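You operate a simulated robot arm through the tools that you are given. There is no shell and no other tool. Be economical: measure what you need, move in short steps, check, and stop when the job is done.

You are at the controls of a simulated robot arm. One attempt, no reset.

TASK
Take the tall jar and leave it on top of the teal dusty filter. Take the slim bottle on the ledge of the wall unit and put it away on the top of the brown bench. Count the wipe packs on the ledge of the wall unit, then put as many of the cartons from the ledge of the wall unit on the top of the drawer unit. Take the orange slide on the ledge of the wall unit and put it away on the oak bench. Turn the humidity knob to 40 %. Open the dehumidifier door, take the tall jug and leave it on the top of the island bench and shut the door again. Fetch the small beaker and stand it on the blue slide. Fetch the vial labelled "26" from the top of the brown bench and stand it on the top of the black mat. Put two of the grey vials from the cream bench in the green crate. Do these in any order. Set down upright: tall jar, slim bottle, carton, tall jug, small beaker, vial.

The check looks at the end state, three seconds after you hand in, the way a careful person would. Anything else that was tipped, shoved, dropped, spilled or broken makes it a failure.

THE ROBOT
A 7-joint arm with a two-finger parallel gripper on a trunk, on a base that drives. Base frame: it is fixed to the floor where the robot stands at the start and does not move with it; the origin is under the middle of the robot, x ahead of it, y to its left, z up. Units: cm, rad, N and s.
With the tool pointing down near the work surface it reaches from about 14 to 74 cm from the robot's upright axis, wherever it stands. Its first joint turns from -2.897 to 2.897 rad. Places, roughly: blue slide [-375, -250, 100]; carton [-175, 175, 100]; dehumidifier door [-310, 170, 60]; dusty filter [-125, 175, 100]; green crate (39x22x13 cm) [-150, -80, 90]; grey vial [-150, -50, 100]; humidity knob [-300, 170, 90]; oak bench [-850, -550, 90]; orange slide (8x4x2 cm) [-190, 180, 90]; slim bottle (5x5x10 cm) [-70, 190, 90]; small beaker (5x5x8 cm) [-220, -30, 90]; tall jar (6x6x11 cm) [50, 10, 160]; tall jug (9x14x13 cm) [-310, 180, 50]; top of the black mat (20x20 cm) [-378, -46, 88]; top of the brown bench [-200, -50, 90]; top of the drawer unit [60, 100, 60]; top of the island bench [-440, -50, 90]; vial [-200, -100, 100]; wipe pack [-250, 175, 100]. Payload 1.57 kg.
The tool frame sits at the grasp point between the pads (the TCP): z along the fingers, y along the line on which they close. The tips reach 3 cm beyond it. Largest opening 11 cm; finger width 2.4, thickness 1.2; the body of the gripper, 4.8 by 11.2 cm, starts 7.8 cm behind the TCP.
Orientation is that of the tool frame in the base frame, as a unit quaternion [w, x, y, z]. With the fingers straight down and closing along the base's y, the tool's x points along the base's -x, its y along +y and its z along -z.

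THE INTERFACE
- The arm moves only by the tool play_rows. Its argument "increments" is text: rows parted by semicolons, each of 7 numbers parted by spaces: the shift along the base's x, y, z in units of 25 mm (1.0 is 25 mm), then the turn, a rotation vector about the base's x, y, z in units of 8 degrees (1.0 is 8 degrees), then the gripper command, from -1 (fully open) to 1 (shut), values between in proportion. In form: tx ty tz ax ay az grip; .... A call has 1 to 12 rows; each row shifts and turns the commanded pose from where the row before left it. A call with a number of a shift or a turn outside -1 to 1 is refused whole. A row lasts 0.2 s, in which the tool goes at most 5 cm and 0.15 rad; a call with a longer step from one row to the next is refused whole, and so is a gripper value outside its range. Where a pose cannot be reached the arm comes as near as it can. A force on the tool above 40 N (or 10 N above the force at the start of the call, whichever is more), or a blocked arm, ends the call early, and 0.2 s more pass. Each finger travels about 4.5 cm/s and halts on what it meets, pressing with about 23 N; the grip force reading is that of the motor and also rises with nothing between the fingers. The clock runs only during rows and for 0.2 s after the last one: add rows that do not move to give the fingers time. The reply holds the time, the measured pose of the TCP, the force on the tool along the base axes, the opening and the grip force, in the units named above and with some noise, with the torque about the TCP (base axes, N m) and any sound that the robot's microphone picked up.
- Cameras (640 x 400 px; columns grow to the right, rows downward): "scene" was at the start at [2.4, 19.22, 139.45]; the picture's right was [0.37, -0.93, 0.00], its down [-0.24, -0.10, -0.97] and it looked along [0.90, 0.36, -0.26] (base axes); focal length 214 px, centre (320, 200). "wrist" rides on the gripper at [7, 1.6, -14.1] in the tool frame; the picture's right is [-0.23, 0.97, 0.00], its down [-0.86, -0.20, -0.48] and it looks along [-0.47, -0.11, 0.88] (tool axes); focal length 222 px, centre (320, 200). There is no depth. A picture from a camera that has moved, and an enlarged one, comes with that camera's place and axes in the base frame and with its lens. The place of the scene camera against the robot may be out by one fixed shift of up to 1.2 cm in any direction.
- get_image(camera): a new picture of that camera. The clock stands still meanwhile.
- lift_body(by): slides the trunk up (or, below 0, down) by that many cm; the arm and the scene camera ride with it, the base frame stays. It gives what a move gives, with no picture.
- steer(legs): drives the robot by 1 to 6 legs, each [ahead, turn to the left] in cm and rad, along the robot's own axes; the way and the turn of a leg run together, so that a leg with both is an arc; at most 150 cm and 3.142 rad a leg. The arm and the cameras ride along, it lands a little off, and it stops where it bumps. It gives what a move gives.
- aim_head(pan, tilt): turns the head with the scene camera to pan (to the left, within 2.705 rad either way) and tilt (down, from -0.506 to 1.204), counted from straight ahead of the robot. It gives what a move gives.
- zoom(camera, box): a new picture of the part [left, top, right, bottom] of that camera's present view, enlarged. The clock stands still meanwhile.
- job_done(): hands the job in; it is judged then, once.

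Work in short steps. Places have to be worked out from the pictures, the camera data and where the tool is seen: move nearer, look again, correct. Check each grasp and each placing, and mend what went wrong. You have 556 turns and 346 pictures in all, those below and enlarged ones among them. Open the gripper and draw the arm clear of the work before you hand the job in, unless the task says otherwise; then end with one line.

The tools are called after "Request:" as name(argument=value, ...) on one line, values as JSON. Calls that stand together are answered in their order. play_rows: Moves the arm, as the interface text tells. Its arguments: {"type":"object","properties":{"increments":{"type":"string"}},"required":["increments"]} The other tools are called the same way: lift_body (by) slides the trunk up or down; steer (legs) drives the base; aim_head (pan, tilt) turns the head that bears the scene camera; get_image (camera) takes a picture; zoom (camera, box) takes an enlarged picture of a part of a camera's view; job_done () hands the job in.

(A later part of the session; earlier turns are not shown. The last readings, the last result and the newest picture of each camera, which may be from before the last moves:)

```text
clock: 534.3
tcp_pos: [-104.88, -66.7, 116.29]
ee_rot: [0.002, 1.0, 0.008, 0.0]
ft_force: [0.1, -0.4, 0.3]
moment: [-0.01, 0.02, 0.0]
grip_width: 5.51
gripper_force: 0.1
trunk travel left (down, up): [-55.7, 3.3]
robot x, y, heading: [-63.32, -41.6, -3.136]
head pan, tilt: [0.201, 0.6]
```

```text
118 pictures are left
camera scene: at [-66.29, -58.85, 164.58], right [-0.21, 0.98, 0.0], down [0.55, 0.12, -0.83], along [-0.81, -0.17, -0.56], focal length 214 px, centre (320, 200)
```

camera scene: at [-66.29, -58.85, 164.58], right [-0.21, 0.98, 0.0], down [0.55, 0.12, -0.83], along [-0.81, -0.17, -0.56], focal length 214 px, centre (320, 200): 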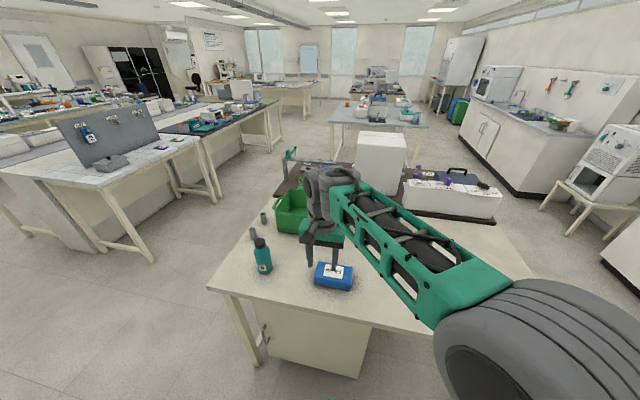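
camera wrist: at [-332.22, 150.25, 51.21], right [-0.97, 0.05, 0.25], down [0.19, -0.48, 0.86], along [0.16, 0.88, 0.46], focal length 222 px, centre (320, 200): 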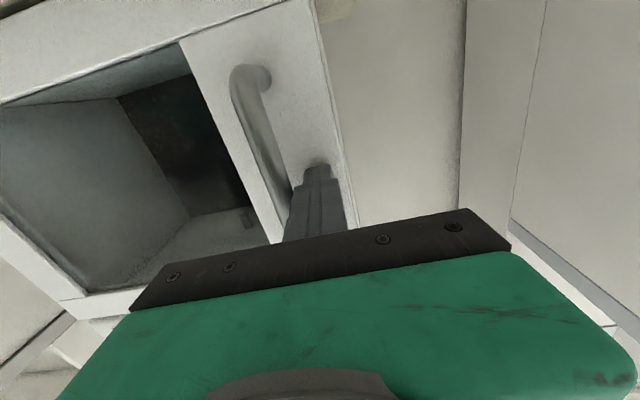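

Request:
zoom(camera="scene", box=[210, 170, 410, 310])

Request:
get_image(camera="wrist")

```text
2.86 times, centred on (310, 240) of scene
camera zoom: at [-66.29, -58.85, 164.58], right [-0.21, 0.98, 0.0], down [0.55, 0.12, -0.83], along [-0.81, -0.17, -0.56], focal length 613 px, centre (349, 86)
```

zoom: 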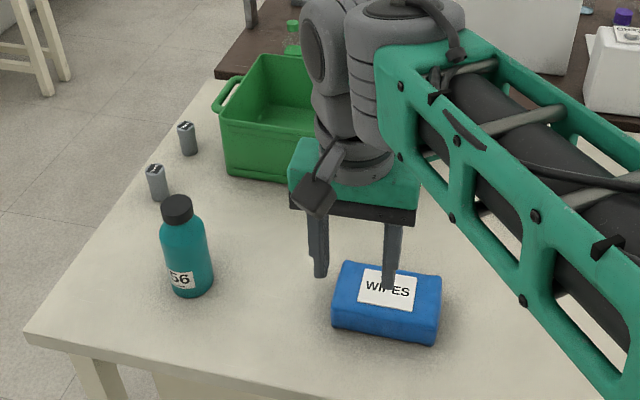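

```text
116 pictures are left
camera wrist: at [-97.84, -68.35, 130.49], right [-0.21, -0.98, 0.0], down [-0.86, 0.19, 0.48], along [-0.47, 0.1, -0.88], focal length 222 px, centre (320, 200)
```

wrist: 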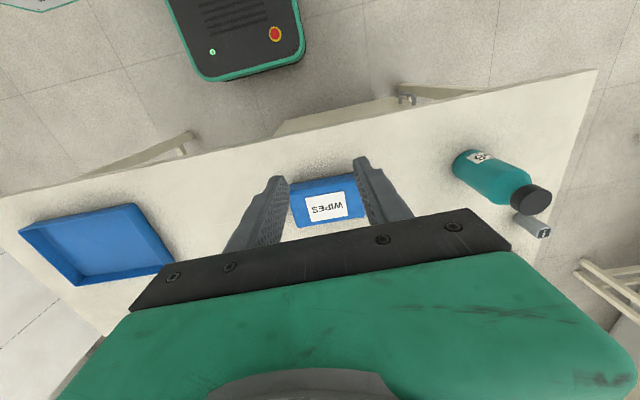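

Two grey vials stand beside the crate's left end at about (-134,-107) and (-147,-107). Reposition the robot to y≈-79.

Request:
steer(legs=[[0, 1.2], [39, 0], [0, -1.2]])

Request:
get_image(camera="scene")

Request:
get_image(camera="wrist")

```text
clock: 542.7
tcp_pos: [-118.84, -102.69, 116.18]
ee_rot: [0.001, 1.0, 0.0, 0.0]
ft_force: [-0.2, 0.5, 0.5]
moment: [-0.02, -0.02, 0.03]
grip_width: 5.51
gripper_force: 0.1
trunk travel left (down, up): [-55.7, 3.3]
robot x, y, heading: [-76.86, -78.29, 3.135]
head pan, tilt: [0.201, 0.6]
```

```text
115 pictures are left
camera scene: at [-80.19, -95.18, 164.57], right [-0.2, 0.98, 0.0], down [0.55, 0.11, -0.83], along [-0.81, -0.16, -0.56], focal length 214 px, centre (320, 200)
```

scene: 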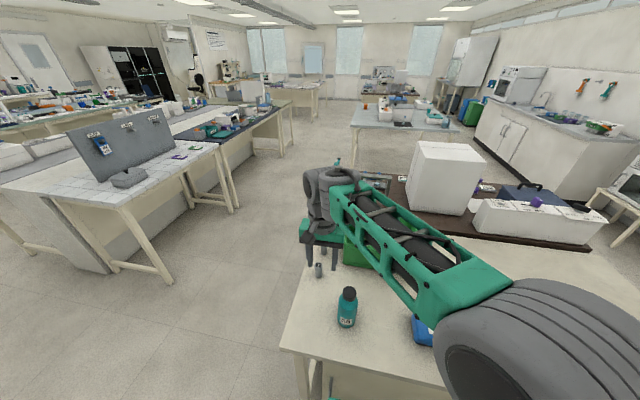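

```text
114 pictures are left
camera wrist: at [-111.86, -104.25, 130.49], right [-0.22, -0.97, 0.0], down [-0.86, 0.2, 0.48], along [-0.47, 0.11, -0.88], focal length 222 px, centre (320, 200)
```

wrist: 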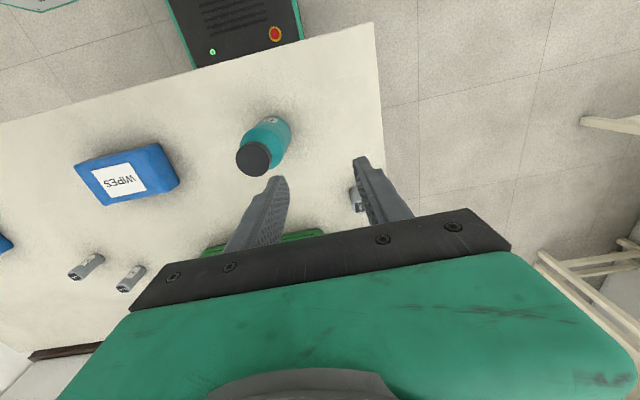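

Vial A at about (-133,-105.8). Move over it.

Request:
play_rows(increments="-0.8 -0.2 0 0 0 0 0;-0.8 -0.2 0 0 0 0 0;-0.8 -0.2 0 0 0 0 0;-0.8 -0.2 0 0 0 0 0;-0.8 -0.2 0 0 0 0 0;-0.8 -0.2 0 0 0 0 0;-0.6 0 0 0 0 0 0;0 0 -0.4 0 0 0 0;0 0 0 0 0 0 0")

Request:
get_image(camera="wrist")

Request:
zoom(camera="scene", box=[270, 190, 430, 330])

```text
clock: 544.7
tcp_pos: [-132.44, -105.58, 115.3]
ee_rot: [0.001, 1.0, 0.001, 0.0]
ft_force: [0.8, 0.7, -0.1]
moment: [0.0, -0.02, 0.0]
grip_width: 5.49
gripper_force: 0.0
trunk travel left (down, up): [-55.7, 3.3]
robot x, y, heading: [-77.25, -78.5, 3.135]
head pan, tilt: [0.201, 0.6]
```

```text
113 pictures are left
camera wrist: at [-125.47, -107.26, 129.41], right [-0.22, -0.97, 0.0], down [-0.86, 0.2, 0.48], along [-0.47, 0.11, -0.88], focal length 222 px, centre (320, 200)
```

wrist: 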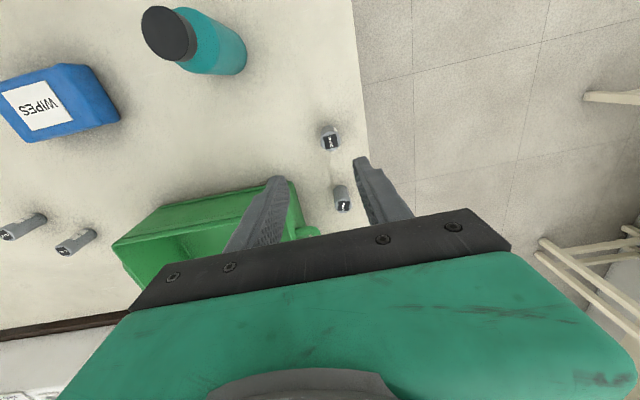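

```text
2.86 times, centred on (350, 260) of scene
camera zoom: at [-80.18, -95.2, 164.57], right [-0.2, 0.98, 0.0], down [0.55, 0.11, -0.83], along [-0.81, -0.16, -0.56], focal length 613 px, centre (234, 29)
```

zoom: 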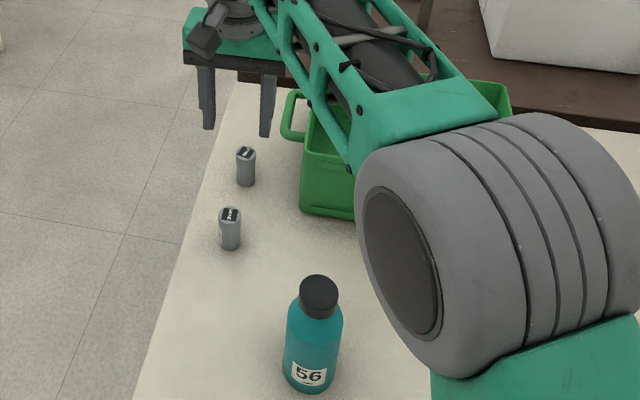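

Vial A at (-133.3,-107). Align and descend to z≈95.

Request:
play_rows(increments="-0.18 -0.28 -0.3 0 0 0 0;-0.18 -0.28 -0.5 0 0 0 0;0 0 -0.8 0 0 0 0;0 0 -0.8 0 0 0 0;0 0 -0.8 0 0 0 0;0 0 -0.8 0 0 0 0;0 0 -0.8 0 0 0 0;0 0 -0.8 0 0 0 0;0 0 -0.8 0 0 0 0;0 0 -0.8 0 0 0 0;0 0 -0.8 0 0 0 0;0 0 0 0 0 0 0")

Request:
get_image(camera="wrist")

```text
clock: 547.3
tcp_pos: [-133.36, -107.0, 95.28]
ee_rot: [0.002, 1.0, 0.001, 0.0]
ft_force: [0.9, -1.3, 1.0]
moment: [0.04, -0.02, 0.02]
grip_width: 5.47
gripper_force: 0.0
trunk travel left (down, up): [-55.7, 3.3]
robot x, y, heading: [-76.93, -78.39, 3.14]
head pan, tilt: [0.201, 0.6]
```

```text
111 pictures are left
camera wrist: at [-126.26, -108.79, 109.46], right [-0.22, -0.97, 0.0], down [-0.86, 0.2, 0.48], along [-0.47, 0.11, -0.88], focal length 222 px, centre (320, 200)
```

wrist: 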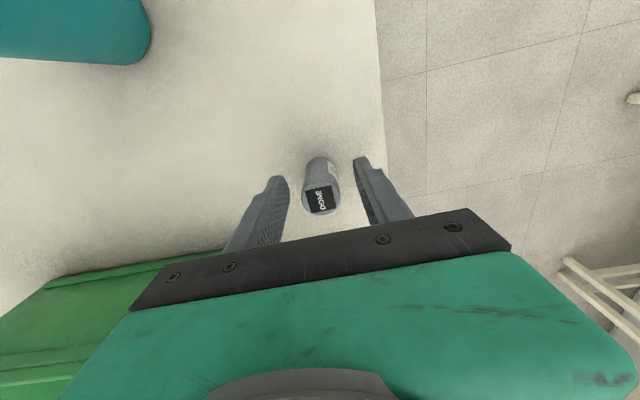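

The vial is centred; top ≈95. Lower 2 cm and grip.

Request:
play_rows(increments="0 0 -0.4 0 0 0 0;0 0 -0.4 0 0 0 0;0 0 0 0 0 0 0.3;0 0 0 0 0 0 0.7;0 0 0 0 0 0 1;0 0 0 0 0 0 1;0 0 0 0 0 0 1;0 0 0.3 0 0 0 1;0 0 0.5 0 0 0 1;0 0 0.8 0 0 0 1;0 0 0 0 0 0 1")

Request:
get_image(camera="wrist")

```text
clock: 549.7
tcp_pos: [-133.32, -107.0, 97.32]
ee_rot: [0.001, 1.0, 0.001, 0.001]
ft_force: [0.4, 1.2, -0.6]
moment: [-0.01, 0.02, 0.04]
grip_width: 3.1
gripper_force: 22.5
trunk travel left (down, up): [-55.7, 3.3]
robot x, y, heading: [-77.15, -77.89, 3.134]
head pan, tilt: [0.201, 0.6]
```

```text
110 pictures are left
camera wrist: at [-126.34, -108.67, 111.53], right [-0.22, -0.97, 0.0], down [-0.86, 0.2, 0.48], along [-0.47, 0.11, -0.88], focal length 222 px, centre (320, 200)
```

wrist: 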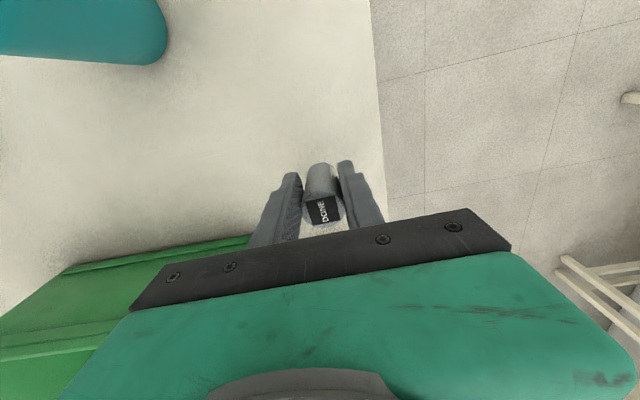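

Held. Lift to z≈110 and carry over the crate interior at (-147,-92).

Request:
play_rows(increments="0 0 0.9 0 0 0 1;0 0 0.9 0 0 0 1;0 0 0.9 0 0 0 1;0 0 0.9 0 0 0 1;0 0 0.9 0 0 0 1;0 0 0.7 0 0 0 1;-0.2 0 0 0 0 0 1;-0.5 0.5 0 0 0 0 1;-0.7 0.8 0 0 0 0 1;-0.7 0.8 0 0 0 0 1;-0.7 0.8 0 0 0 0 1;0 0 0 0 0 0 1")

Request:
play_rows(increments="-0.7 0.8 0 0 0 0 1;-0.7 0.8 0 0 0 0 1;-0.7 0.8 0 0 0 0 1;-0.5 0.7 0 0 0 0 1;0 0 0 0 0 0 1")

Request:
get_image(camera="wrist")

Request:
get_image(camera="scene")

```text
clock: 552.3
tcp_pos: [-140.42, -99.79, 110.42]
ee_rot: [0.002, 1.0, 0.002, 0.0]
ft_force: [-0.3, -0.1, -0.2]
moment: [-0.02, -0.01, -0.02]
grip_width: 3.08
gripper_force: 22.3
trunk travel left (down, up): [-55.7, 3.3]
robot x, y, heading: [-77.24, -78.21, 3.136]
head pan, tilt: [0.201, 0.6]
```

```text
clock: 553.5
tcp_pos: [-146.79, -91.98, 110.32]
ee_rot: [0.001, 1.0, 0.001, -0.001]
ft_force: [-0.8, -0.6, 0.1]
moment: [0.04, 0.05, 0.01]
grip_width: 3.08
gripper_force: 22.9
trunk travel left (down, up): [-55.7, 3.3]
robot x, y, heading: [-77.21, -78.16, 3.14]
head pan, tilt: [0.201, 0.6]
```

```text
109 pictures are left
camera wrist: at [-139.95, -93.68, 124.5], right [-0.23, -0.97, 0.0], down [-0.86, 0.2, 0.48], along [-0.47, 0.11, -0.88], focal length 222 px, centre (320, 200)
```

wrist: 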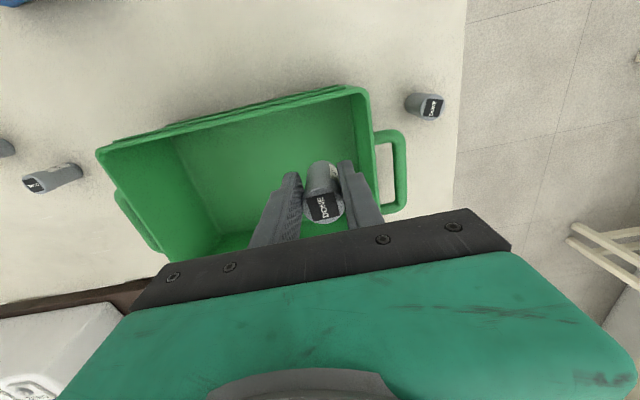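

```text
108 pictures are left
camera scene: at [-80.17, -95.23, 164.57], right [-0.2, 0.98, 0.0], down [0.55, 0.11, -0.83], along [-0.81, -0.16, -0.56], focal length 214 px, centre (320, 200)
```

scene: 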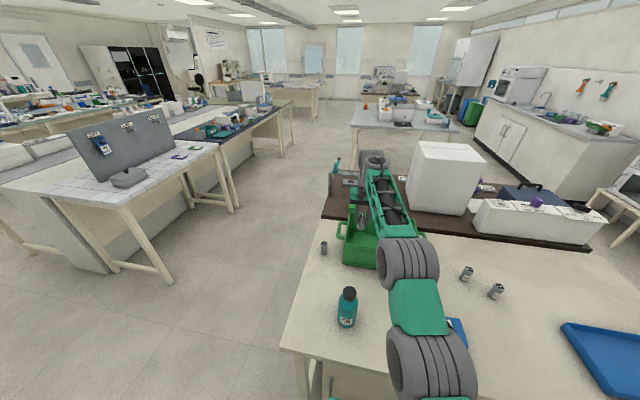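

Inside alignment fine; shift 3 cm to +y and 1.5 cm deeper, then lower into the crate.

Request:
play_rows(increments="-0.3 0.6 0 0 0 0 1;-0.3 0.6 -0.3 0 0 0 1;0 0 -0.8 0 0 0 1;0 0 -0.8 0 0 0 1;0 0 -0.8 0 0 0 1;0 0 -0.8 0 0 0 1;0 0 -0.8 0 0 0 1;0 0 -0.6 0 0 0 1;0 0 0 0 0 0 1")

Request:
get_image(camera="wrist")

```text
clock: 555.5
tcp_pos: [-148.32, -88.86, 98.06]
ee_rot: [0.002, 1.0, 0.001, 0.0]
ft_force: [-0.3, -0.2, 0.3]
moment: [0.02, -0.02, -0.04]
grip_width: 3.04
gripper_force: 23.0
trunk travel left (down, up): [-55.7, 3.3]
robot x, y, heading: [-77.03, -78.3, 3.139]
head pan, tilt: [0.201, 0.6]
```

```text
107 pictures are left
camera wrist: at [-141.26, -90.68, 112.24], right [-0.22, -0.97, 0.0], down [-0.86, 0.2, 0.48], along [-0.47, 0.11, -0.88], focal length 222 px, centre (320, 200)
```

wrist: 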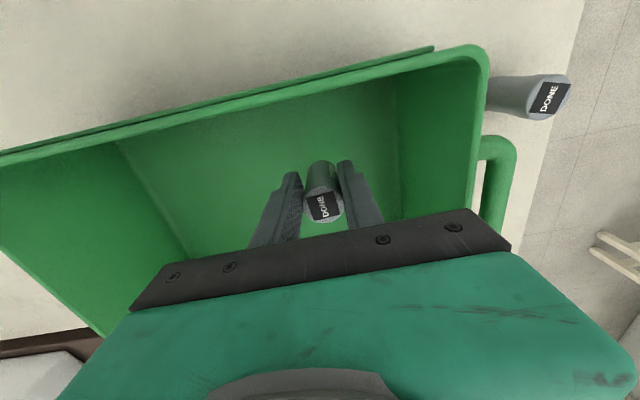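

Lower gently to contact.

Request:
play_rows(increments="0 0 -0.4 0 0 0 1;0 0 -0.3 0 0 0 1;0 0 -0.2 0 0 0 1;0 0 -0.15 0 0 0 1;0 0 0 0 0 0 1")

Request:
play_rows(increments="0 0 -0.15 0 0 0 1;0 0 -0.12 0 0 0 1;0 0 0 0 0 0 1")

```text
clock: 556.7
tcp_pos: [-148.29, -89.07, 95.32]
ee_rot: [0.001, 1.0, 0.0, 0.001]
ft_force: [-1.2, 0.6, 0.1]
moment: [-0.02, -0.02, 0.0]
grip_width: 3.05
gripper_force: 22.8
trunk travel left (down, up): [-55.7, 3.3]
robot x, y, heading: [-77.53, -78.29, 3.136]
head pan, tilt: [0.201, 0.6]
```

```text
clock: 557.5
tcp_pos: [-148.17, -89.04, 94.85]
ee_rot: [0.002, 1.0, 0.002, -0.001]
ft_force: [0.3, 0.0, 5.5]
moment: [0.09, 0.05, -0.02]
grip_width: 3.02
gripper_force: 22.6
trunk travel left (down, up): [-55.7, 3.3]
robot x, y, heading: [-76.72, -78.18, 3.134]
head pan, tilt: [0.201, 0.6]
```

Contact. Release and rise.

Request:
play_rows(increments="0 0 0 0 0 0 0.6;0 0 0 0 0 0 0.3;0 0 0 0 0 0 0.1;0 0 0 0 0 0 0.1;0 0 0.4 0 0 0 0.1;0 0 0.8 0 0 0 0.1;0 0 0.8 0 0 0 0.1;0 0 0.8 0 0 0 0.1;0 0 0.8 0 0 0 0.1;0 0 0.8 0 0 0 0.1;0 0 0.8 0 0 0 0;0 0 0 0 0 0 0")

Request:
get_image(camera="wrist")

```text
clock: 560.1
tcp_pos: [-148.22, -89.04, 107.75]
ee_rot: [0.002, 1.0, 0.001, 0.001]
ft_force: [-0.7, 0.7, -0.3]
moment: [0.01, -0.03, -0.01]
grip_width: 5.51
gripper_force: 0.1
trunk travel left (down, up): [-55.7, 3.3]
robot x, y, heading: [-77.16, -78.3, 3.14]
head pan, tilt: [0.201, 0.6]
```

```text
106 pictures are left
camera wrist: at [-141.27, -90.66, 121.99], right [-0.23, -0.97, 0.0], down [-0.86, 0.2, 0.48], along [-0.47, 0.11, -0.88], focal length 222 px, centre (320, 200)
```

wrist: 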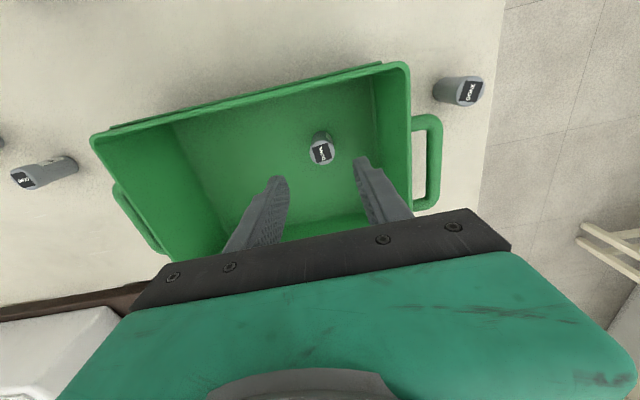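

Vial A stands inside. Go to vial B (≈(-146,-107)), a bit higher over the crate wall.

Request:
lift_body(by=3)

Request:
play_rows(increments="0.2 -0.8 0 0 0 0 0;0.2 -0.8 0 0 0 0 0;0.2 -0.8 0 0 0 0 0;0.2 -0.8 0 0 0 0 0;0 -0.8 0 0 0 0 0;0 -0.8 0 0 0 0 0;0 -0.8 0 0 0 0 0;0 -0.8 0 0 0 0 0;0 -0.8 0 0 0 0 0;0 0 0 0 0 0 0")

Request:
get_image(camera="wrist")

```text
clock: 560.9
tcp_pos: [-148.29, -89.06, 110.66]
ee_rot: [0.0, 1.0, 0.001, 0.0]
ft_force: [-0.1, -1.0, -0.7]
moment: [0.02, 0.02, 0.03]
grip_width: 5.51
gripper_force: 0.1
trunk travel left (down, up): [-58.7, 0.3]
robot x, y, heading: [-76.91, -78.21, 3.139]
head pan, tilt: [0.201, 0.6]
```

```text
clock: 563.1
tcp_pos: [-143.97, -105.95, 110.23]
ee_rot: [0.001, 1.0, 0.001, 0.0]
ft_force: [-0.3, -0.9, -0.1]
moment: [-0.02, -0.02, 0.03]
grip_width: 5.51
gripper_force: 0.0
out of reach, approached as far as the arm can: row 7, 8, 9
trunk travel left (down, up): [-58.7, 0.3]
robot x, y, heading: [-77.14, -78.41, 3.138]
head pan, tilt: [0.201, 0.6]
```

```text
105 pictures are left
camera wrist: at [-136.78, -107.65, 124.3], right [-0.23, -0.97, 0.0], down [-0.86, 0.2, 0.48], along [-0.47, 0.11, -0.88], focal length 222 px, centre (320, 200)
```

wrist: 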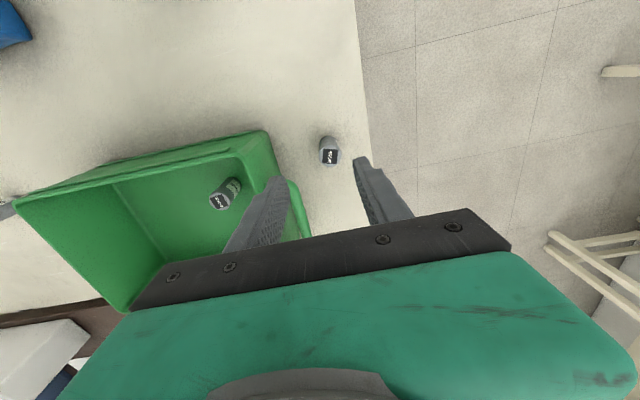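

Vial B at (-146,-106.8); the commanded pose is already there (reach-limited at this height). Descend.

Request:
play_rows(increments="0 0 -0.7 0 0 0 0;0 0 -0.7 0 0 0 0;0 0 -0.7 0 0 0 0;0 0 -0.7 0 0 0 0;0 0 -0.7 0 0 0 0;0 0 0 0 0 0 0")

Request:
get_image(camera="wrist")

```text
clock: 564.5
tcp_pos: [-144.05, -106.16, 101.41]
ee_rot: [0.0, 1.0, 0.0, -0.001]
ft_force: [0.6, 0.1, 0.0]
moment: [-0.01, -0.03, 0.0]
grip_width: 5.51
gripper_force: 0.0
trunk travel left (down, up): [-58.7, 0.3]
robot x, y, heading: [-77.36, -78.0, 3.139]
head pan, tilt: [0.201, 0.6]
```

```text
104 pictures are left
camera wrist: at [-136.95, -107.84, 115.55], right [-0.23, -0.97, 0.0], down [-0.86, 0.2, 0.48], along [-0.47, 0.11, -0.88], focal length 222 px, centre (320, 200)
```

wrist: 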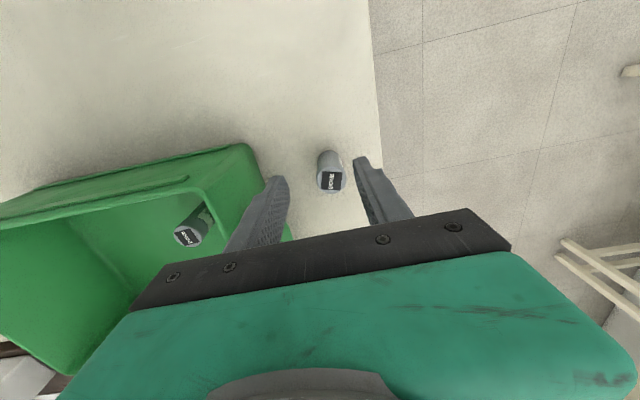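

Request:
play_rows(increments="-0.4 -0.15 0 0 0 0 0;-0.35 -0.1 -0.3 0 0 0 0;0 0 -0.7 0 0 0 0;0 0 -0.7 0 0 0 0;0 0 -0.7 0 0 0 0;0 0 -0.7 0 0 0 0;0 0 0 0 0 0 0")

Request:
get_image(camera="wrist")

```text
clock: 566.1
tcp_pos: [-145.47, -106.42, 93.65]
ee_rot: [0.0, 1.0, 0.001, -0.001]
ft_force: [-0.6, -0.2, -0.5]
moment: [0.0, -0.03, 0.03]
grip_width: 5.51
gripper_force: 0.0
out of reach, approached as far as the arm can: row 2
trunk travel left (down, up): [-58.7, 0.3]
robot x, y, heading: [-77.18, -78.5, 3.138]
head pan, tilt: [0.201, 0.6]
```

```text
103 pictures are left
camera wrist: at [-138.5, -108.28, 107.83], right [-0.22, -0.97, 0.0], down [-0.85, 0.2, 0.48], along [-0.47, 0.11, -0.88], focal length 222 px, centre (320, 200)
```

wrist: 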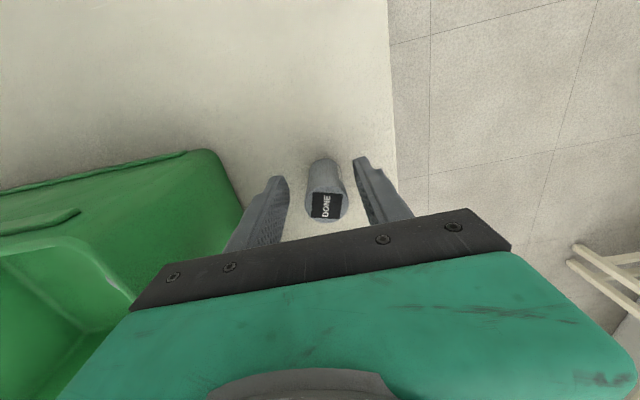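

Good; grip and lift.

Request:
play_rows(increments="0 -0.1 0 0 0 0 0.2;0 0 0 0 0 0 0.5;0 0 0 0 0 0 1;0 0 0 0 0 0 1;0 0 0 0 0 0 1;0 0 0.3 0 0 0 1;0 0 0.6 0 0 0 1;0 0 0.9 0 0 0 1;0 0 0.9 0 0 0 1;0 0 0.9 0 0 0 1;0 0 0.9 0 0 0 1;0.2 0 0.9 0 0 0 1")

Request:
play_rows(increments="0.3 0 0.5 0 0 0 1;0 0.8 0.2 0 0 0 1;0 0.8 0 0 0 0 1;0 0.8 0 0 0 0 1;0 0.8 0 0 0 0 1;0 0.8 0 0 0 0 1;0 0.8 0 0 0 0 1;0 0.8 0 0 0 0 1;-0.3 0.8 0 0 0 0 1;-0.4 0.8 0 0 0 0 1;-0.5 0.8 0 0 0 0 1;0 0 0 0 0 0 1")

Request:
get_image(camera="wrist")

```text
clock: 568.7
tcp_pos: [-143.91, -107.04, 107.13]
ee_rot: [0.001, 1.0, 0.002, 0.0]
ft_force: [-0.1, 0.1, 0.0]
moment: [0.0, 0.01, -0.01]
grip_width: 3.01
gripper_force: 23.2
out of reach, approached as far as the arm can: row 11
trunk travel left (down, up): [-58.7, 0.3]
robot x, y, heading: [-77.32, -78.04, 3.136]
head pan, tilt: [0.201, 0.6]
```

```text
clock: 571.3
tcp_pos: [-146.19, -86.99, 108.66]
ee_rot: [0.002, 1.0, 0.0, 0.001]
ft_force: [0.2, 1.0, -0.5]
moment: [0.04, -0.02, -0.01]
grip_width: 3.03
gripper_force: 23.1
trunk travel left (down, up): [-58.7, 0.3]
robot x, y, heading: [-77.14, -78.27, 3.138]
head pan, tilt: [0.201, 0.6]
```

```text
102 pictures are left
camera wrist: at [-139.06, -88.74, 122.87], right [-0.22, -0.97, 0.0], down [-0.86, 0.2, 0.48], along [-0.47, 0.11, -0.88], focal length 222 px, centre (320, 200)
```

wrist: 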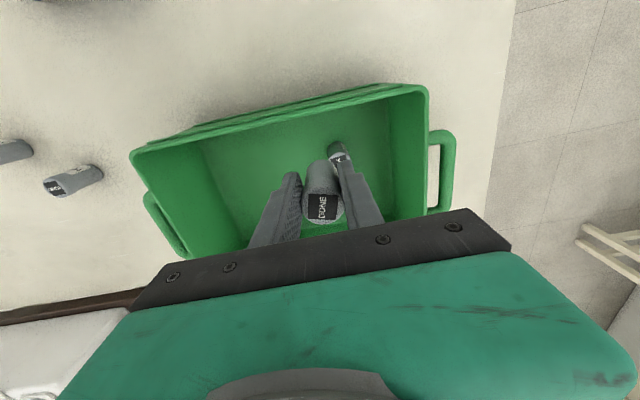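

Move 8 cm further to +y inside the crate, then lower.

Request:
play_rows(increments="-0.3 0.8 0 0 0 0 1;-0.3 0.8 0 0 0 0 1;-0.3 0.8 0 0 0 0 1;-0.2 0.8 0 0 0 0 1;0 0 -0.6 0 0 0 1;0 0 -0.8 0 0 0 1;0 0 -0.8 0 0 0 1;0 0 -0.8 0 0 0 1;0 0 -0.8 0 0 0 1;0 0 -0.6 0 0 0 1;0 0 0 0 0 0 1")

Request:
get_image(camera="wrist")

```text
clock: 573.7
tcp_pos: [-149.19, -79.16, 97.82]
ee_rot: [0.001, 1.0, 0.001, 0.001]
ft_force: [-0.6, 0.6, -0.3]
moment: [-0.02, -0.03, 0.01]
grip_width: 3.04
gripper_force: 22.6
trunk travel left (down, up): [-58.7, 0.3]
robot x, y, heading: [-77.3, -78.36, 3.14]
head pan, tilt: [0.201, 0.6]
```

```text
101 pictures are left
camera wrist: at [-142.08, -80.87, 111.93], right [-0.22, -0.97, 0.0], down [-0.86, 0.2, 0.48], along [-0.47, 0.11, -0.88], focal length 222 px, centre (320, 200)
```

wrist: 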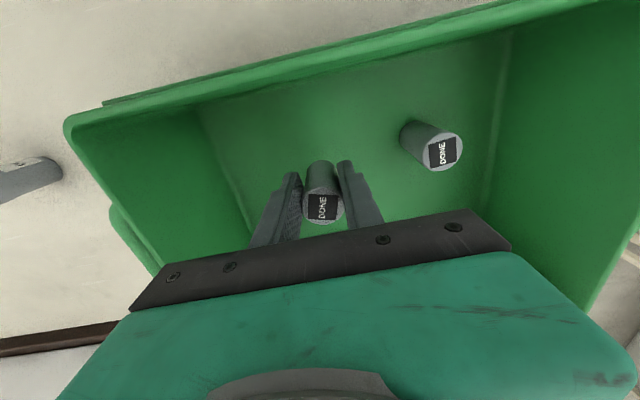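

Request:
play_rows(increments="0 0 -0.4 0 0 0 1;0 0 -0.25 0 0 0 1;0 0 -0.15 0 0 0 1;0 0 0 0 0 0 1")

Request:
play_rows(increments="0 0 -0.15 0 0 0 1;0 0 -0.12 0 0 0 1;0 0 0 0 0 0 1")

```text
clock: 574.7
tcp_pos: [-149.06, -79.07, 95.72]
ee_rot: [0.002, 1.0, 0.001, 0.0]
ft_force: [-0.1, 0.3, -0.3]
moment: [0.03, 0.01, -0.01]
grip_width: 3.0
gripper_force: 23.3
trunk travel left (down, up): [-58.7, 0.3]
robot x, y, heading: [-76.97, -78.33, 3.141]
head pan, tilt: [0.201, 0.6]
```

```text
clock: 575.5
tcp_pos: [-148.89, -79.11, 95.16]
ee_rot: [0.002, 1.0, 0.002, -0.001]
ft_force: [-0.5, -0.8, -1.2]
moment: [0.02, 0.0, 0.01]
grip_width: 3.02
gripper_force: 22.5
trunk travel left (down, up): [-58.7, 0.3]
robot x, y, heading: [-77.26, -78.1, 3.137]
head pan, tilt: [0.201, 0.6]
```

Request:
play_rows(increments="0 0 -0.12 0 0 0 1;0 0 0 0 0 0 1")

Request:
play_rows(increments="0 0 -0.1 0 0 0 1;0 0 0 0 0 0 1")

```text
clock: 576.1
tcp_pos: [-148.87, -79.09, 94.73]
ee_rot: [0.002, 1.0, 0.001, 0.0]
ft_force: [-0.2, -0.2, -0.4]
moment: [0.02, -0.01, -0.01]
grip_width: 3.02
gripper_force: 23.4
trunk travel left (down, up): [-58.7, 0.3]
robot x, y, heading: [-77.1, -78.44, 3.139]
head pan, tilt: [0.201, 0.6]
```

```text
clock: 576.7
tcp_pos: [-149.02, -79.04, 94.41]
ee_rot: [0.002, 1.0, 0.001, 0.001]
ft_force: [0.6, -0.5, 0.1]
moment: [0.0, -0.01, 0.03]
grip_width: 3.04
gripper_force: 23.2
trunk travel left (down, up): [-58.7, 0.3]
robot x, y, heading: [-77.11, -78.3, 3.14]
head pan, tilt: [0.201, 0.6]
```

Request:
play_rows(increments="0 0 -0.12 0 0 0 1;0 0 -0.12 0 0 0 1;0 0 0 0 0 0 1")

Request:
get_image(camera="wrist")

```text
clock: 577.5
tcp_pos: [-148.9, -79.15, 94.28]
ee_rot: [0.003, 1.0, 0.0, -0.002]
ft_force: [0.2, -0.6, 10.7]
moment: [0.03, 0.12, 0.0]
grip_width: 3.02
gripper_force: 23.3
trunk travel left (down, up): [-58.7, 0.3]
robot x, y, heading: [-77.31, -78.1, 3.137]
head pan, tilt: [0.201, 0.6]
```

```text
100 pictures are left
camera wrist: at [-141.9, -80.81, 108.38], right [-0.22, -0.97, 0.0], down [-0.85, 0.2, 0.48], along [-0.47, 0.11, -0.88], focal length 222 px, centre (320, 200)
```

wrist: 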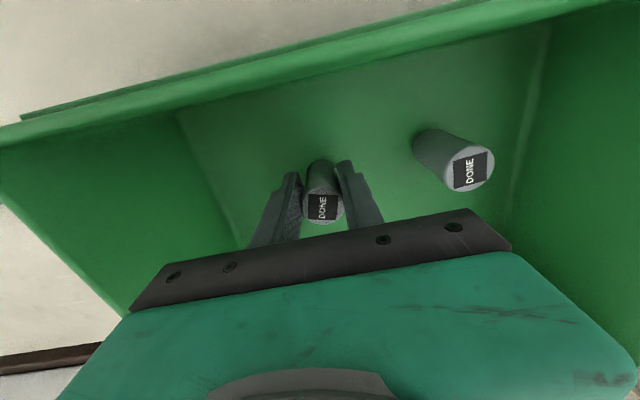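

Contact. Release and rise.

Request:
play_rows(increments="0 0 0.08 0 0 0 0.8;0 0 0 0 0 0 0.5;0 0 0 0 0 0 0.2;0 0 0 0 0 0 0.1;0 0 0 0 0 0 0.1;0 0 0.4 0 0 0 0.1;0 0 0.8 0 0 0 0.1;0 0 0.8 0 0 0 0.1;0 0 0.8 0 0 0 0.1;0 0 0.8 0 0 0 0.1;0 0 0.8 0 0 0 0.1;0 0 0.8 0 0 0 0")

Request:
get_image(camera="wrist")

```text
clock: 580.1
tcp_pos: [-148.83, -79.01, 107.26]
ee_rot: [0.002, 1.0, 0.001, 0.001]
ft_force: [0.2, -0.8, -0.1]
moment: [0.0, 0.02, -0.01]
grip_width: 5.5
gripper_force: 0.0
trunk travel left (down, up): [-58.7, 0.3]
robot x, y, heading: [-77.12, -78.0, 3.137]
head pan, tilt: [0.201, 0.6]
```

```text
99 pictures are left
camera wrist: at [-141.87, -80.78, 121.4], right [-0.22, -0.97, 0.0], down [-0.86, 0.2, 0.48], along [-0.46, 0.11, -0.88], focal length 222 px, centre (320, 200)
```

wrist: 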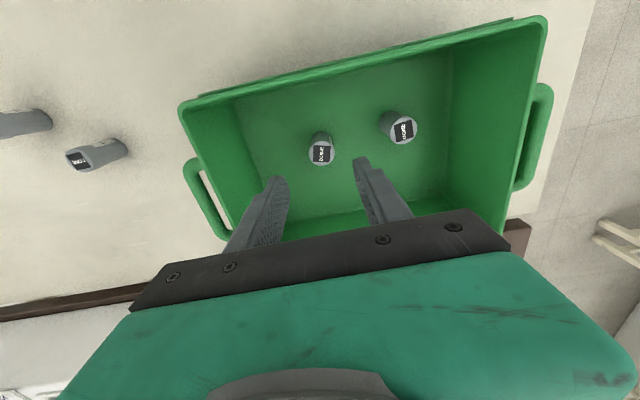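

Both grey vials stand in the crate. Retract the arm and drive round the south end of the benches to the aisle for the beaker.

Request:
play_rows(increments="0.2 0 0.9 0 0 0 0;0.9 0 0.6 0 0 0 0;0.9 0 0.6 0 0 0 0;0.9 0 0.6 0 0 0 0;0.9 0 0.6 0 0 0 0;0.9 -0.5 0 0 0 0 0;0.9 -0.5 0 0 0 0 0;0.9 -0.5 0 0 0 0 0;0.9 -0.5 0 0 0 0 0;0.9 -0.5 0 0 0 0 0;0.9 -0.5 0 0 0 0 0;0 0 0 0 0 0 0")

Request:
steer(legs=[[0, 1.571], [95, 0]])

Request:
aim_head(pan=-1.2, tilt=0.4)

Request:
get_image(camera="scene")

```text
clock: 582.7
tcp_pos: [-125.81, -86.58, 115.29]
ee_rot: [0.001, 1.0, 0.0, 0.0]
ft_force: [0.3, -0.1, 0.3]
moment: [0.0, -0.02, 0.02]
grip_width: 5.5
gripper_force: 0.0
trunk travel left (down, up): [-58.7, 0.3]
robot x, y, heading: [-77.36, -77.95, 3.134]
head pan, tilt: [0.201, 0.6]
```

```text
clock: 591.5
tcp_pos: [-69.13, -221.62, 115.41]
ee_rot: [0.001, 0.706, 0.708, 0.002]
ft_force: [0.3, -0.2, 1.2]
moment: [-0.02, -0.01, -0.01]
grip_width: 5.5
gripper_force: 0.1
trunk travel left (down, up): [-58.7, 0.3]
robot x, y, heading: [-77.43, -172.94, -1.574]
head pan, tilt: [0.201, 0.6]
```

```text
clock: 593.0
tcp_pos: [-68.98, -221.66, 115.38]
ee_rot: [0.002, 0.706, 0.708, 0.001]
ft_force: [-0.2, -0.2, 0.1]
moment: [-0.04, 0.0, 0.02]
grip_width: 5.5
gripper_force: 0.1
trunk travel left (down, up): [-58.7, 0.3]
robot x, y, heading: [-77.32, -172.93, -1.581]
head pan, tilt: [-1.201, 0.4]
```

```text
98 pictures are left
camera scene: at [-70.71, -170.01, 169.39], right [-0.36, 0.93, 0.0], down [0.36, 0.14, -0.92], along [-0.86, -0.33, -0.39], focal length 214 px, centre (320, 200)
```

scene: 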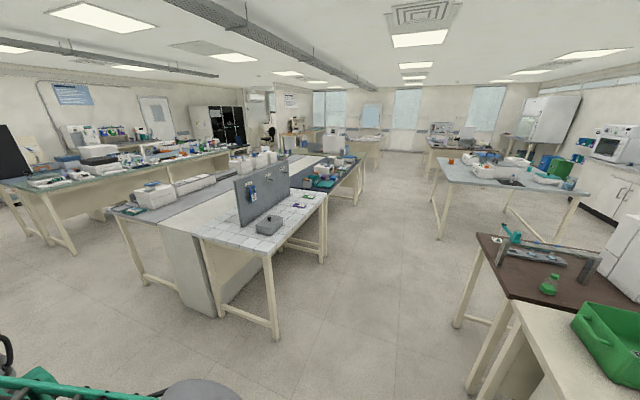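

Lane is clear. Drive west, then up the aisle to the beaker.

Request:
steer(legs=[[0, -1.56], [150, 0], [56, 0], [0, -1.571], [133, 0]])

Request:
steer(legs=[[0, -1.571]])

Request:
aim_head(pan=0.0, tilt=0.6)

Request:
get_image(camera="scene")

Request:
get_image(camera="wrist")

```text
clock: 617.2
tcp_pos: [-287.75, 12.07, 115.48]
ee_rot: [-0.001, -0.703, 0.711, 0.001]
ft_force: [0.1, 1.0, -0.1]
moment: [0.01, 0.0, -0.01]
grip_width: 5.51
gripper_force: 0.2
trunk travel left (down, up): [-58.7, 0.3]
robot x, y, heading: [-280.07, -36.47, 1.551]
head pan, tilt: [-1.201, 0.4]
```

```text
clock: 621.4
tcp_pos: [-231.29, -29.17, 115.42]
ee_rot: [0.0, 0.006, 1.0, 0.001]
ft_force: [-0.9, -0.1, -0.7]
moment: [-0.02, 0.03, 0.01]
grip_width: 5.5
gripper_force: 0.0
trunk travel left (down, up): [-58.7, 0.3]
robot x, y, heading: [-280.24, -36.86, -0.018]
head pan, tilt: [-1.201, 0.4]
```

```text
clock: 622.8
tcp_pos: [-231.1, -29.14, 115.23]
ee_rot: [0.0, 0.006, 1.0, 0.001]
ft_force: [-0.1, -1.1, 0.8]
moment: [-0.01, 0.0, 0.01]
grip_width: 5.49
gripper_force: 0.1
trunk travel left (down, up): [-58.7, 0.3]
robot x, y, heading: [-280.27, -37.16, -0.015]
head pan, tilt: [0.0, 0.6]
```

```text
97 pictures are left
camera scene: at [-277.24, -21.08, 167.57], right [-0.02, -1.0, 0.0], down [-0.56, 0.01, -0.83], along [0.82, -0.02, -0.56], focal length 214 px, centre (320, 200)
```

scene: 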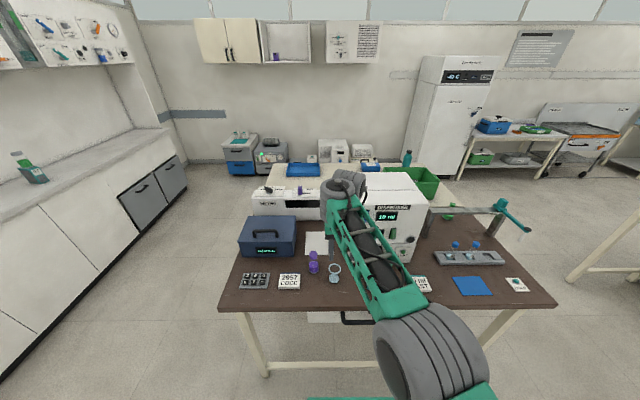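

```text
96 pictures are left
camera wrist: at [-238.14, -27.56, 129.56], right [0.24, 0.97, 0.0], down [0.85, -0.21, 0.48], along [0.46, -0.11, -0.88], focal length 222 px, centre (320, 200)
```

wrist: 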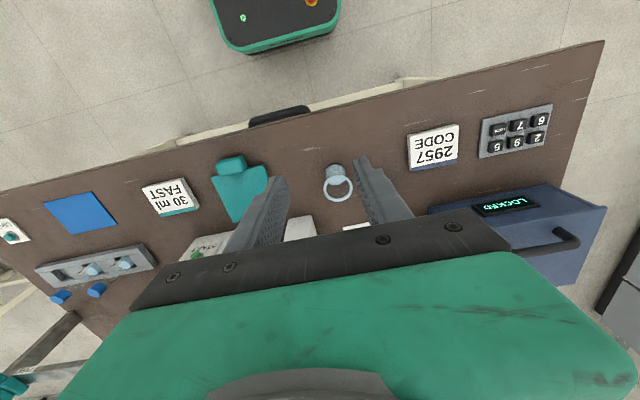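

Beaker at (-222.5,-28.3). Move above it with fingers at ~7.5 cm.

Request:
play_rows(increments="0.7 0.07 0 0 0 0 -0.35;0.7 0.07 0 0 0 0 -0.35;0.7 0.07 0 0 0 0 -0.35;0.7 0.07 0 0 0 0 -0.35;0.65 0.05 -0.3 0 0 0 -0.35;0 0 -0.6 0 0 0 -0.35;0 0 -0.6 0 0 0 -0.35;0 0 0 0 0 0 -0.35")

Request:
get_image(camera="wrist")

```text
clock: 624.6
tcp_pos: [-222.46, -28.37, 111.54]
ee_rot: [-0.001, 0.007, 1.0, 0.001]
ft_force: [-0.2, 0.6, 0.0]
moment: [-0.01, 0.02, -0.01]
grip_width: 7.42
gripper_force: 0.1
trunk travel left (down, up): [-58.7, 0.3]
robot x, y, heading: [-280.2, -36.62, -0.011]
head pan, tilt: [0.0, 0.6]
```

```text
95 pictures are left
camera wrist: at [-229.42, -26.88, 125.77], right [0.24, 0.97, 0.0], down [0.85, -0.21, 0.48], along [0.46, -0.11, -0.88], focal length 222 px, centre (320, 200)
```

wrist: 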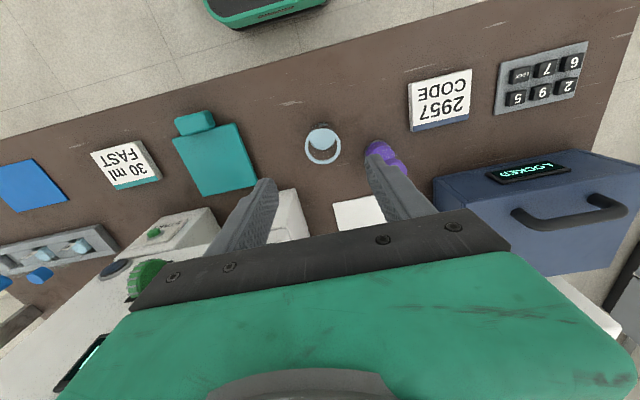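

Request:
play_rows(increments="0.26 0 -0.6 0 0 0 -0.35;0 0 -0.8 0 0 0 -0.35;0 0 -0.8 0 0 0 -0.35;0 0 -0.8 0 0 0 -0.35;0 0 -0.8 0 0 0 -0.35;0 0 -0.8 0 0 0 -0.35;0 0 -0.8 0 0 0 -0.35;0 0 -0.8 0 0 0 -0.35;0 0 -0.6 0 0 0 -0.35;0 0 0 0 0 0 -0.35")

Request:
get_image(camera="wrist")

```text
clock: 626.8
tcp_pos: [-221.96, -28.49, 94.57]
ee_rot: [-0.001, 0.006, 1.0, 0.001]
ft_force: [0.7, -0.3, 1.2]
moment: [0.02, 0.02, -0.04]
grip_width: 7.41
gripper_force: 0.1
trunk travel left (down, up): [-58.7, 0.3]
robot x, y, heading: [-279.93, -36.57, -0.023]
head pan, tilt: [0.0, 0.6]
```

```text
94 pictures are left
camera wrist: at [-228.94, -26.87, 108.87], right [0.24, 0.97, 0.0], down [0.85, -0.21, 0.48], along [0.46, -0.11, -0.88], focal length 222 px, centre (320, 200)
```

wrist: 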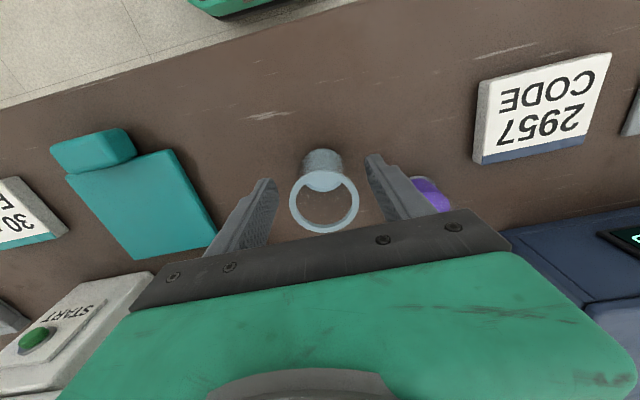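

Request:
play_rows(increments="0 0 -0.5 0 0 0 -0.35;0 0 0 0 0 0 0;0 0 0 0 0 0 0.3;0 0 0 0 0 0 0.6;0 0 0 0 0 0 0.6;0 0 0 0 0 0 0.6;0 0 0 0 0 0 0.6")

Request:
get_image(camera="wrist")

```text
clock: 628.4
tcp_pos: [-221.93, -28.28, 93.23]
ee_rot: [0.0, 0.006, 1.0, 0.002]
ft_force: [0.2, 0.1, 0.6]
moment: [-0.01, -0.02, 0.02]
grip_width: 4.1
gripper_force: 22.8
trunk travel left (down, up): [-58.7, 0.3]
robot x, y, heading: [-280.38, -36.95, -0.017]
head pan, tilt: [0.0, 0.6]
```

```text
93 pictures are left
camera wrist: at [-228.93, -26.76, 107.5], right [0.24, 0.97, 0.0], down [0.85, -0.21, 0.48], along [0.46, -0.11, -0.88], focal length 222 px, centre (320, 200)
```

wrist: 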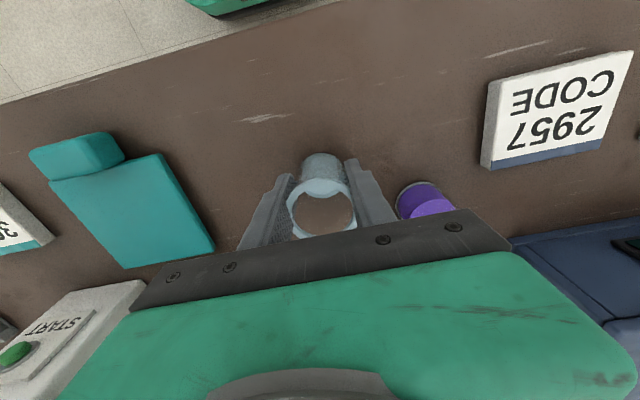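

Gripped (4.1 cm). Lift straight up.

Request:
play_rows(increments="0 0 0.3 0 0 0 0.6;0 0 0.6 0 0 0 0.6;0 0 0.9 0 0 0 0.6;0 0 0.9 0 0 0 0.6;0 0 0.9 0 0 0 0.6;0 0 0.9 0 0 0 0.6;0 0 0.9 0 0 0 0.6;0 0 0.9 0 0 0 0.6;0 0 0.9 0 0 0 0.6;0 0 0 0 0 0 0.6")

Request:
get_image(camera="wrist")

Request:
aim_head(pan=-2.3, tilt=0.3)

Request:
get_image(camera="scene")

```text
clock: 630.6
tcp_pos: [-221.92, -28.3, 111.38]
ee_rot: [0.0, 0.006, 1.0, 0.002]
ft_force: [1.1, 0.3, -0.9]
moment: [0.0, 0.01, 0.01]
grip_width: 4.09
gripper_force: 22.5
trunk travel left (down, up): [-58.7, 0.3]
robot x, y, heading: [-280.0, -36.97, -0.017]
head pan, tilt: [0.0, 0.6]
```

```text
92 pictures are left
camera wrist: at [-228.84, -26.81, 125.58], right [0.24, 0.97, 0.0], down [0.85, -0.21, 0.48], along [0.46, -0.11, -0.88], focal length 222 px, centre (320, 200)
```

wrist: 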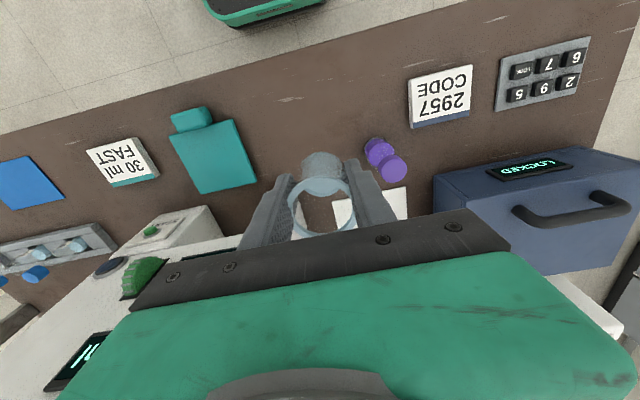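

```text
clock: 632.8
tcp_pos: [-221.95, -28.39, 111.44]
ee_rot: [-0.001, 0.005, 1.0, 0.003]
ft_force: [0.0, -0.3, -0.1]
moment: [-0.02, 0.05, -0.03]
grip_width: 4.11
gripper_force: 23.1
trunk travel left (down, up): [-58.7, 0.3]
robot x, y, heading: [-280.24, -36.93, -0.014]
head pan, tilt: [-2.3, 0.3]
```

```text
91 pictures are left
camera scene: at [-292.41, -27.77, 170.32], right [-0.73, 0.68, 0.0], down [0.2, 0.22, -0.96], along [-0.65, -0.7, -0.3], focal length 214 px, centre (320, 200)
```

scene: 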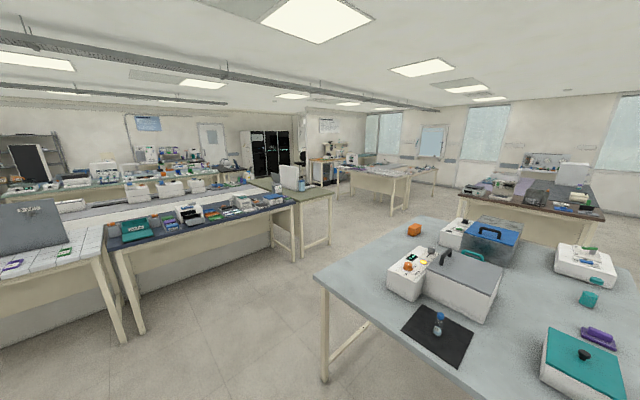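

Request:
zoom(camera="scene", box=[90, 180, 310, 270])

```text
2.91 times, centred on (200, 225) of scene
camera zoom: at [-292.41, -27.77, 170.32], right [-0.73, 0.68, 0.0], down [0.2, 0.22, -0.96], along [-0.65, -0.7, -0.3], focal length 624 px, centre (669, 127)
```

zoom: 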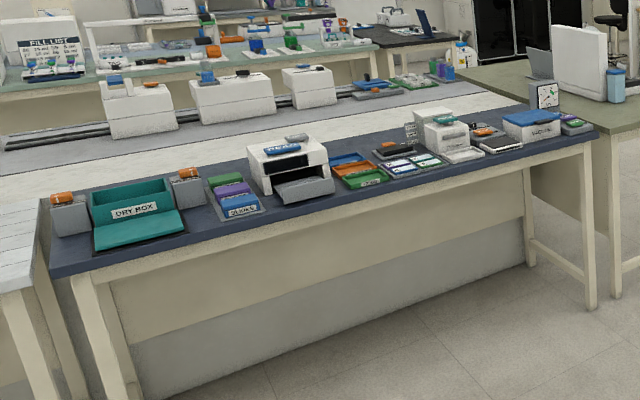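

Beaker held. Drive down the aisle to the dark-blue bench and look for the blue slide.

Request:
steer(legs=[[-9, 0], [0, -1.556], [122, 0]])

Request:
aim_head(pan=-0.7, tilt=0.6)

Request:
get_image(camera="scene")

```text
clock: 643.4
tcp_pos: [-283.56, -217.05, 111.3]
ee_rot: [0.001, 0.716, 0.699, 0.001]
ft_force: [-0.1, -0.9, -0.4]
moment: [0.03, 0.0, 0.04]
grip_width: 4.1
gripper_force: 22.7
trunk travel left (down, up): [-58.7, 0.3]
robot x, y, heading: [-291.22, -158.87, -1.601]
head pan, tilt: [-2.3, 0.3]
```

```text
clock: 645.1
tcp_pos: [-283.47, -216.96, 111.5]
ee_rot: [0.001, 0.716, 0.698, 0.001]
ft_force: [-0.1, -0.1, -0.8]
moment: [0.01, 0.01, -0.01]
grip_width: 4.05
gripper_force: 23.1
trunk travel left (down, up): [-58.7, 0.3]
robot x, y, heading: [-290.95, -158.79, -1.603]
head pan, tilt: [-0.7, 0.6]
```

```text
89 pictures are left
camera scene: at [-281.74, -159.55, 167.57], right [-0.74, 0.67, 0.0], down [0.38, 0.42, -0.83], along [-0.55, -0.61, -0.56], focal length 214 px, centre (320, 200)
```

scene: 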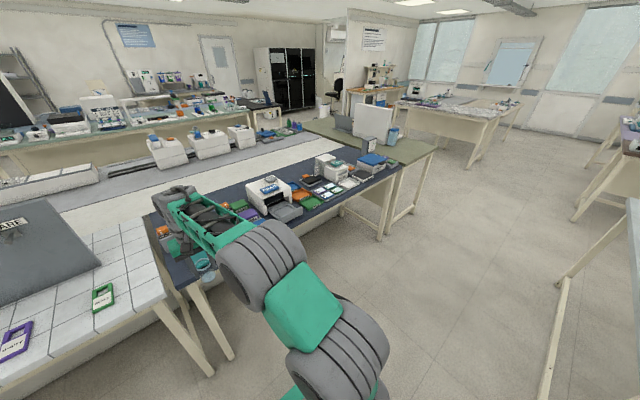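

Request:
zoom(camera="scene", box=[210, 130, 410, 240])

```text
3.20 times, centred on (310, 185) of scene
camera zoom: at [-281.74, -159.55, 167.57], right [-0.74, 0.67, 0.0], down [0.38, 0.42, -0.83], along [-0.55, -0.61, -0.56], focal length 686 px, centre (352, 248)
```

zoom: 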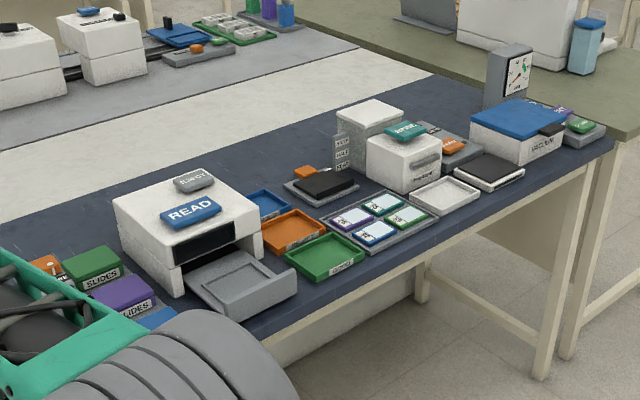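

Request:
zoom(camera="scene", box=[300, 180, 360, 215])

```text
10.67 times, centred on (330, 198) of scene
camera zoom: at [-281.74, -159.55, 167.57], right [-0.74, 0.67, 0.0], down [0.38, 0.42, -0.83], along [-0.55, -0.61, -0.56], focal length 2288 px, centre (213, 227)
```

zoom: 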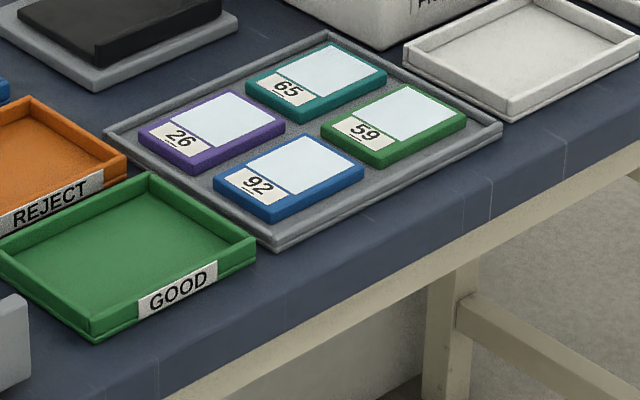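

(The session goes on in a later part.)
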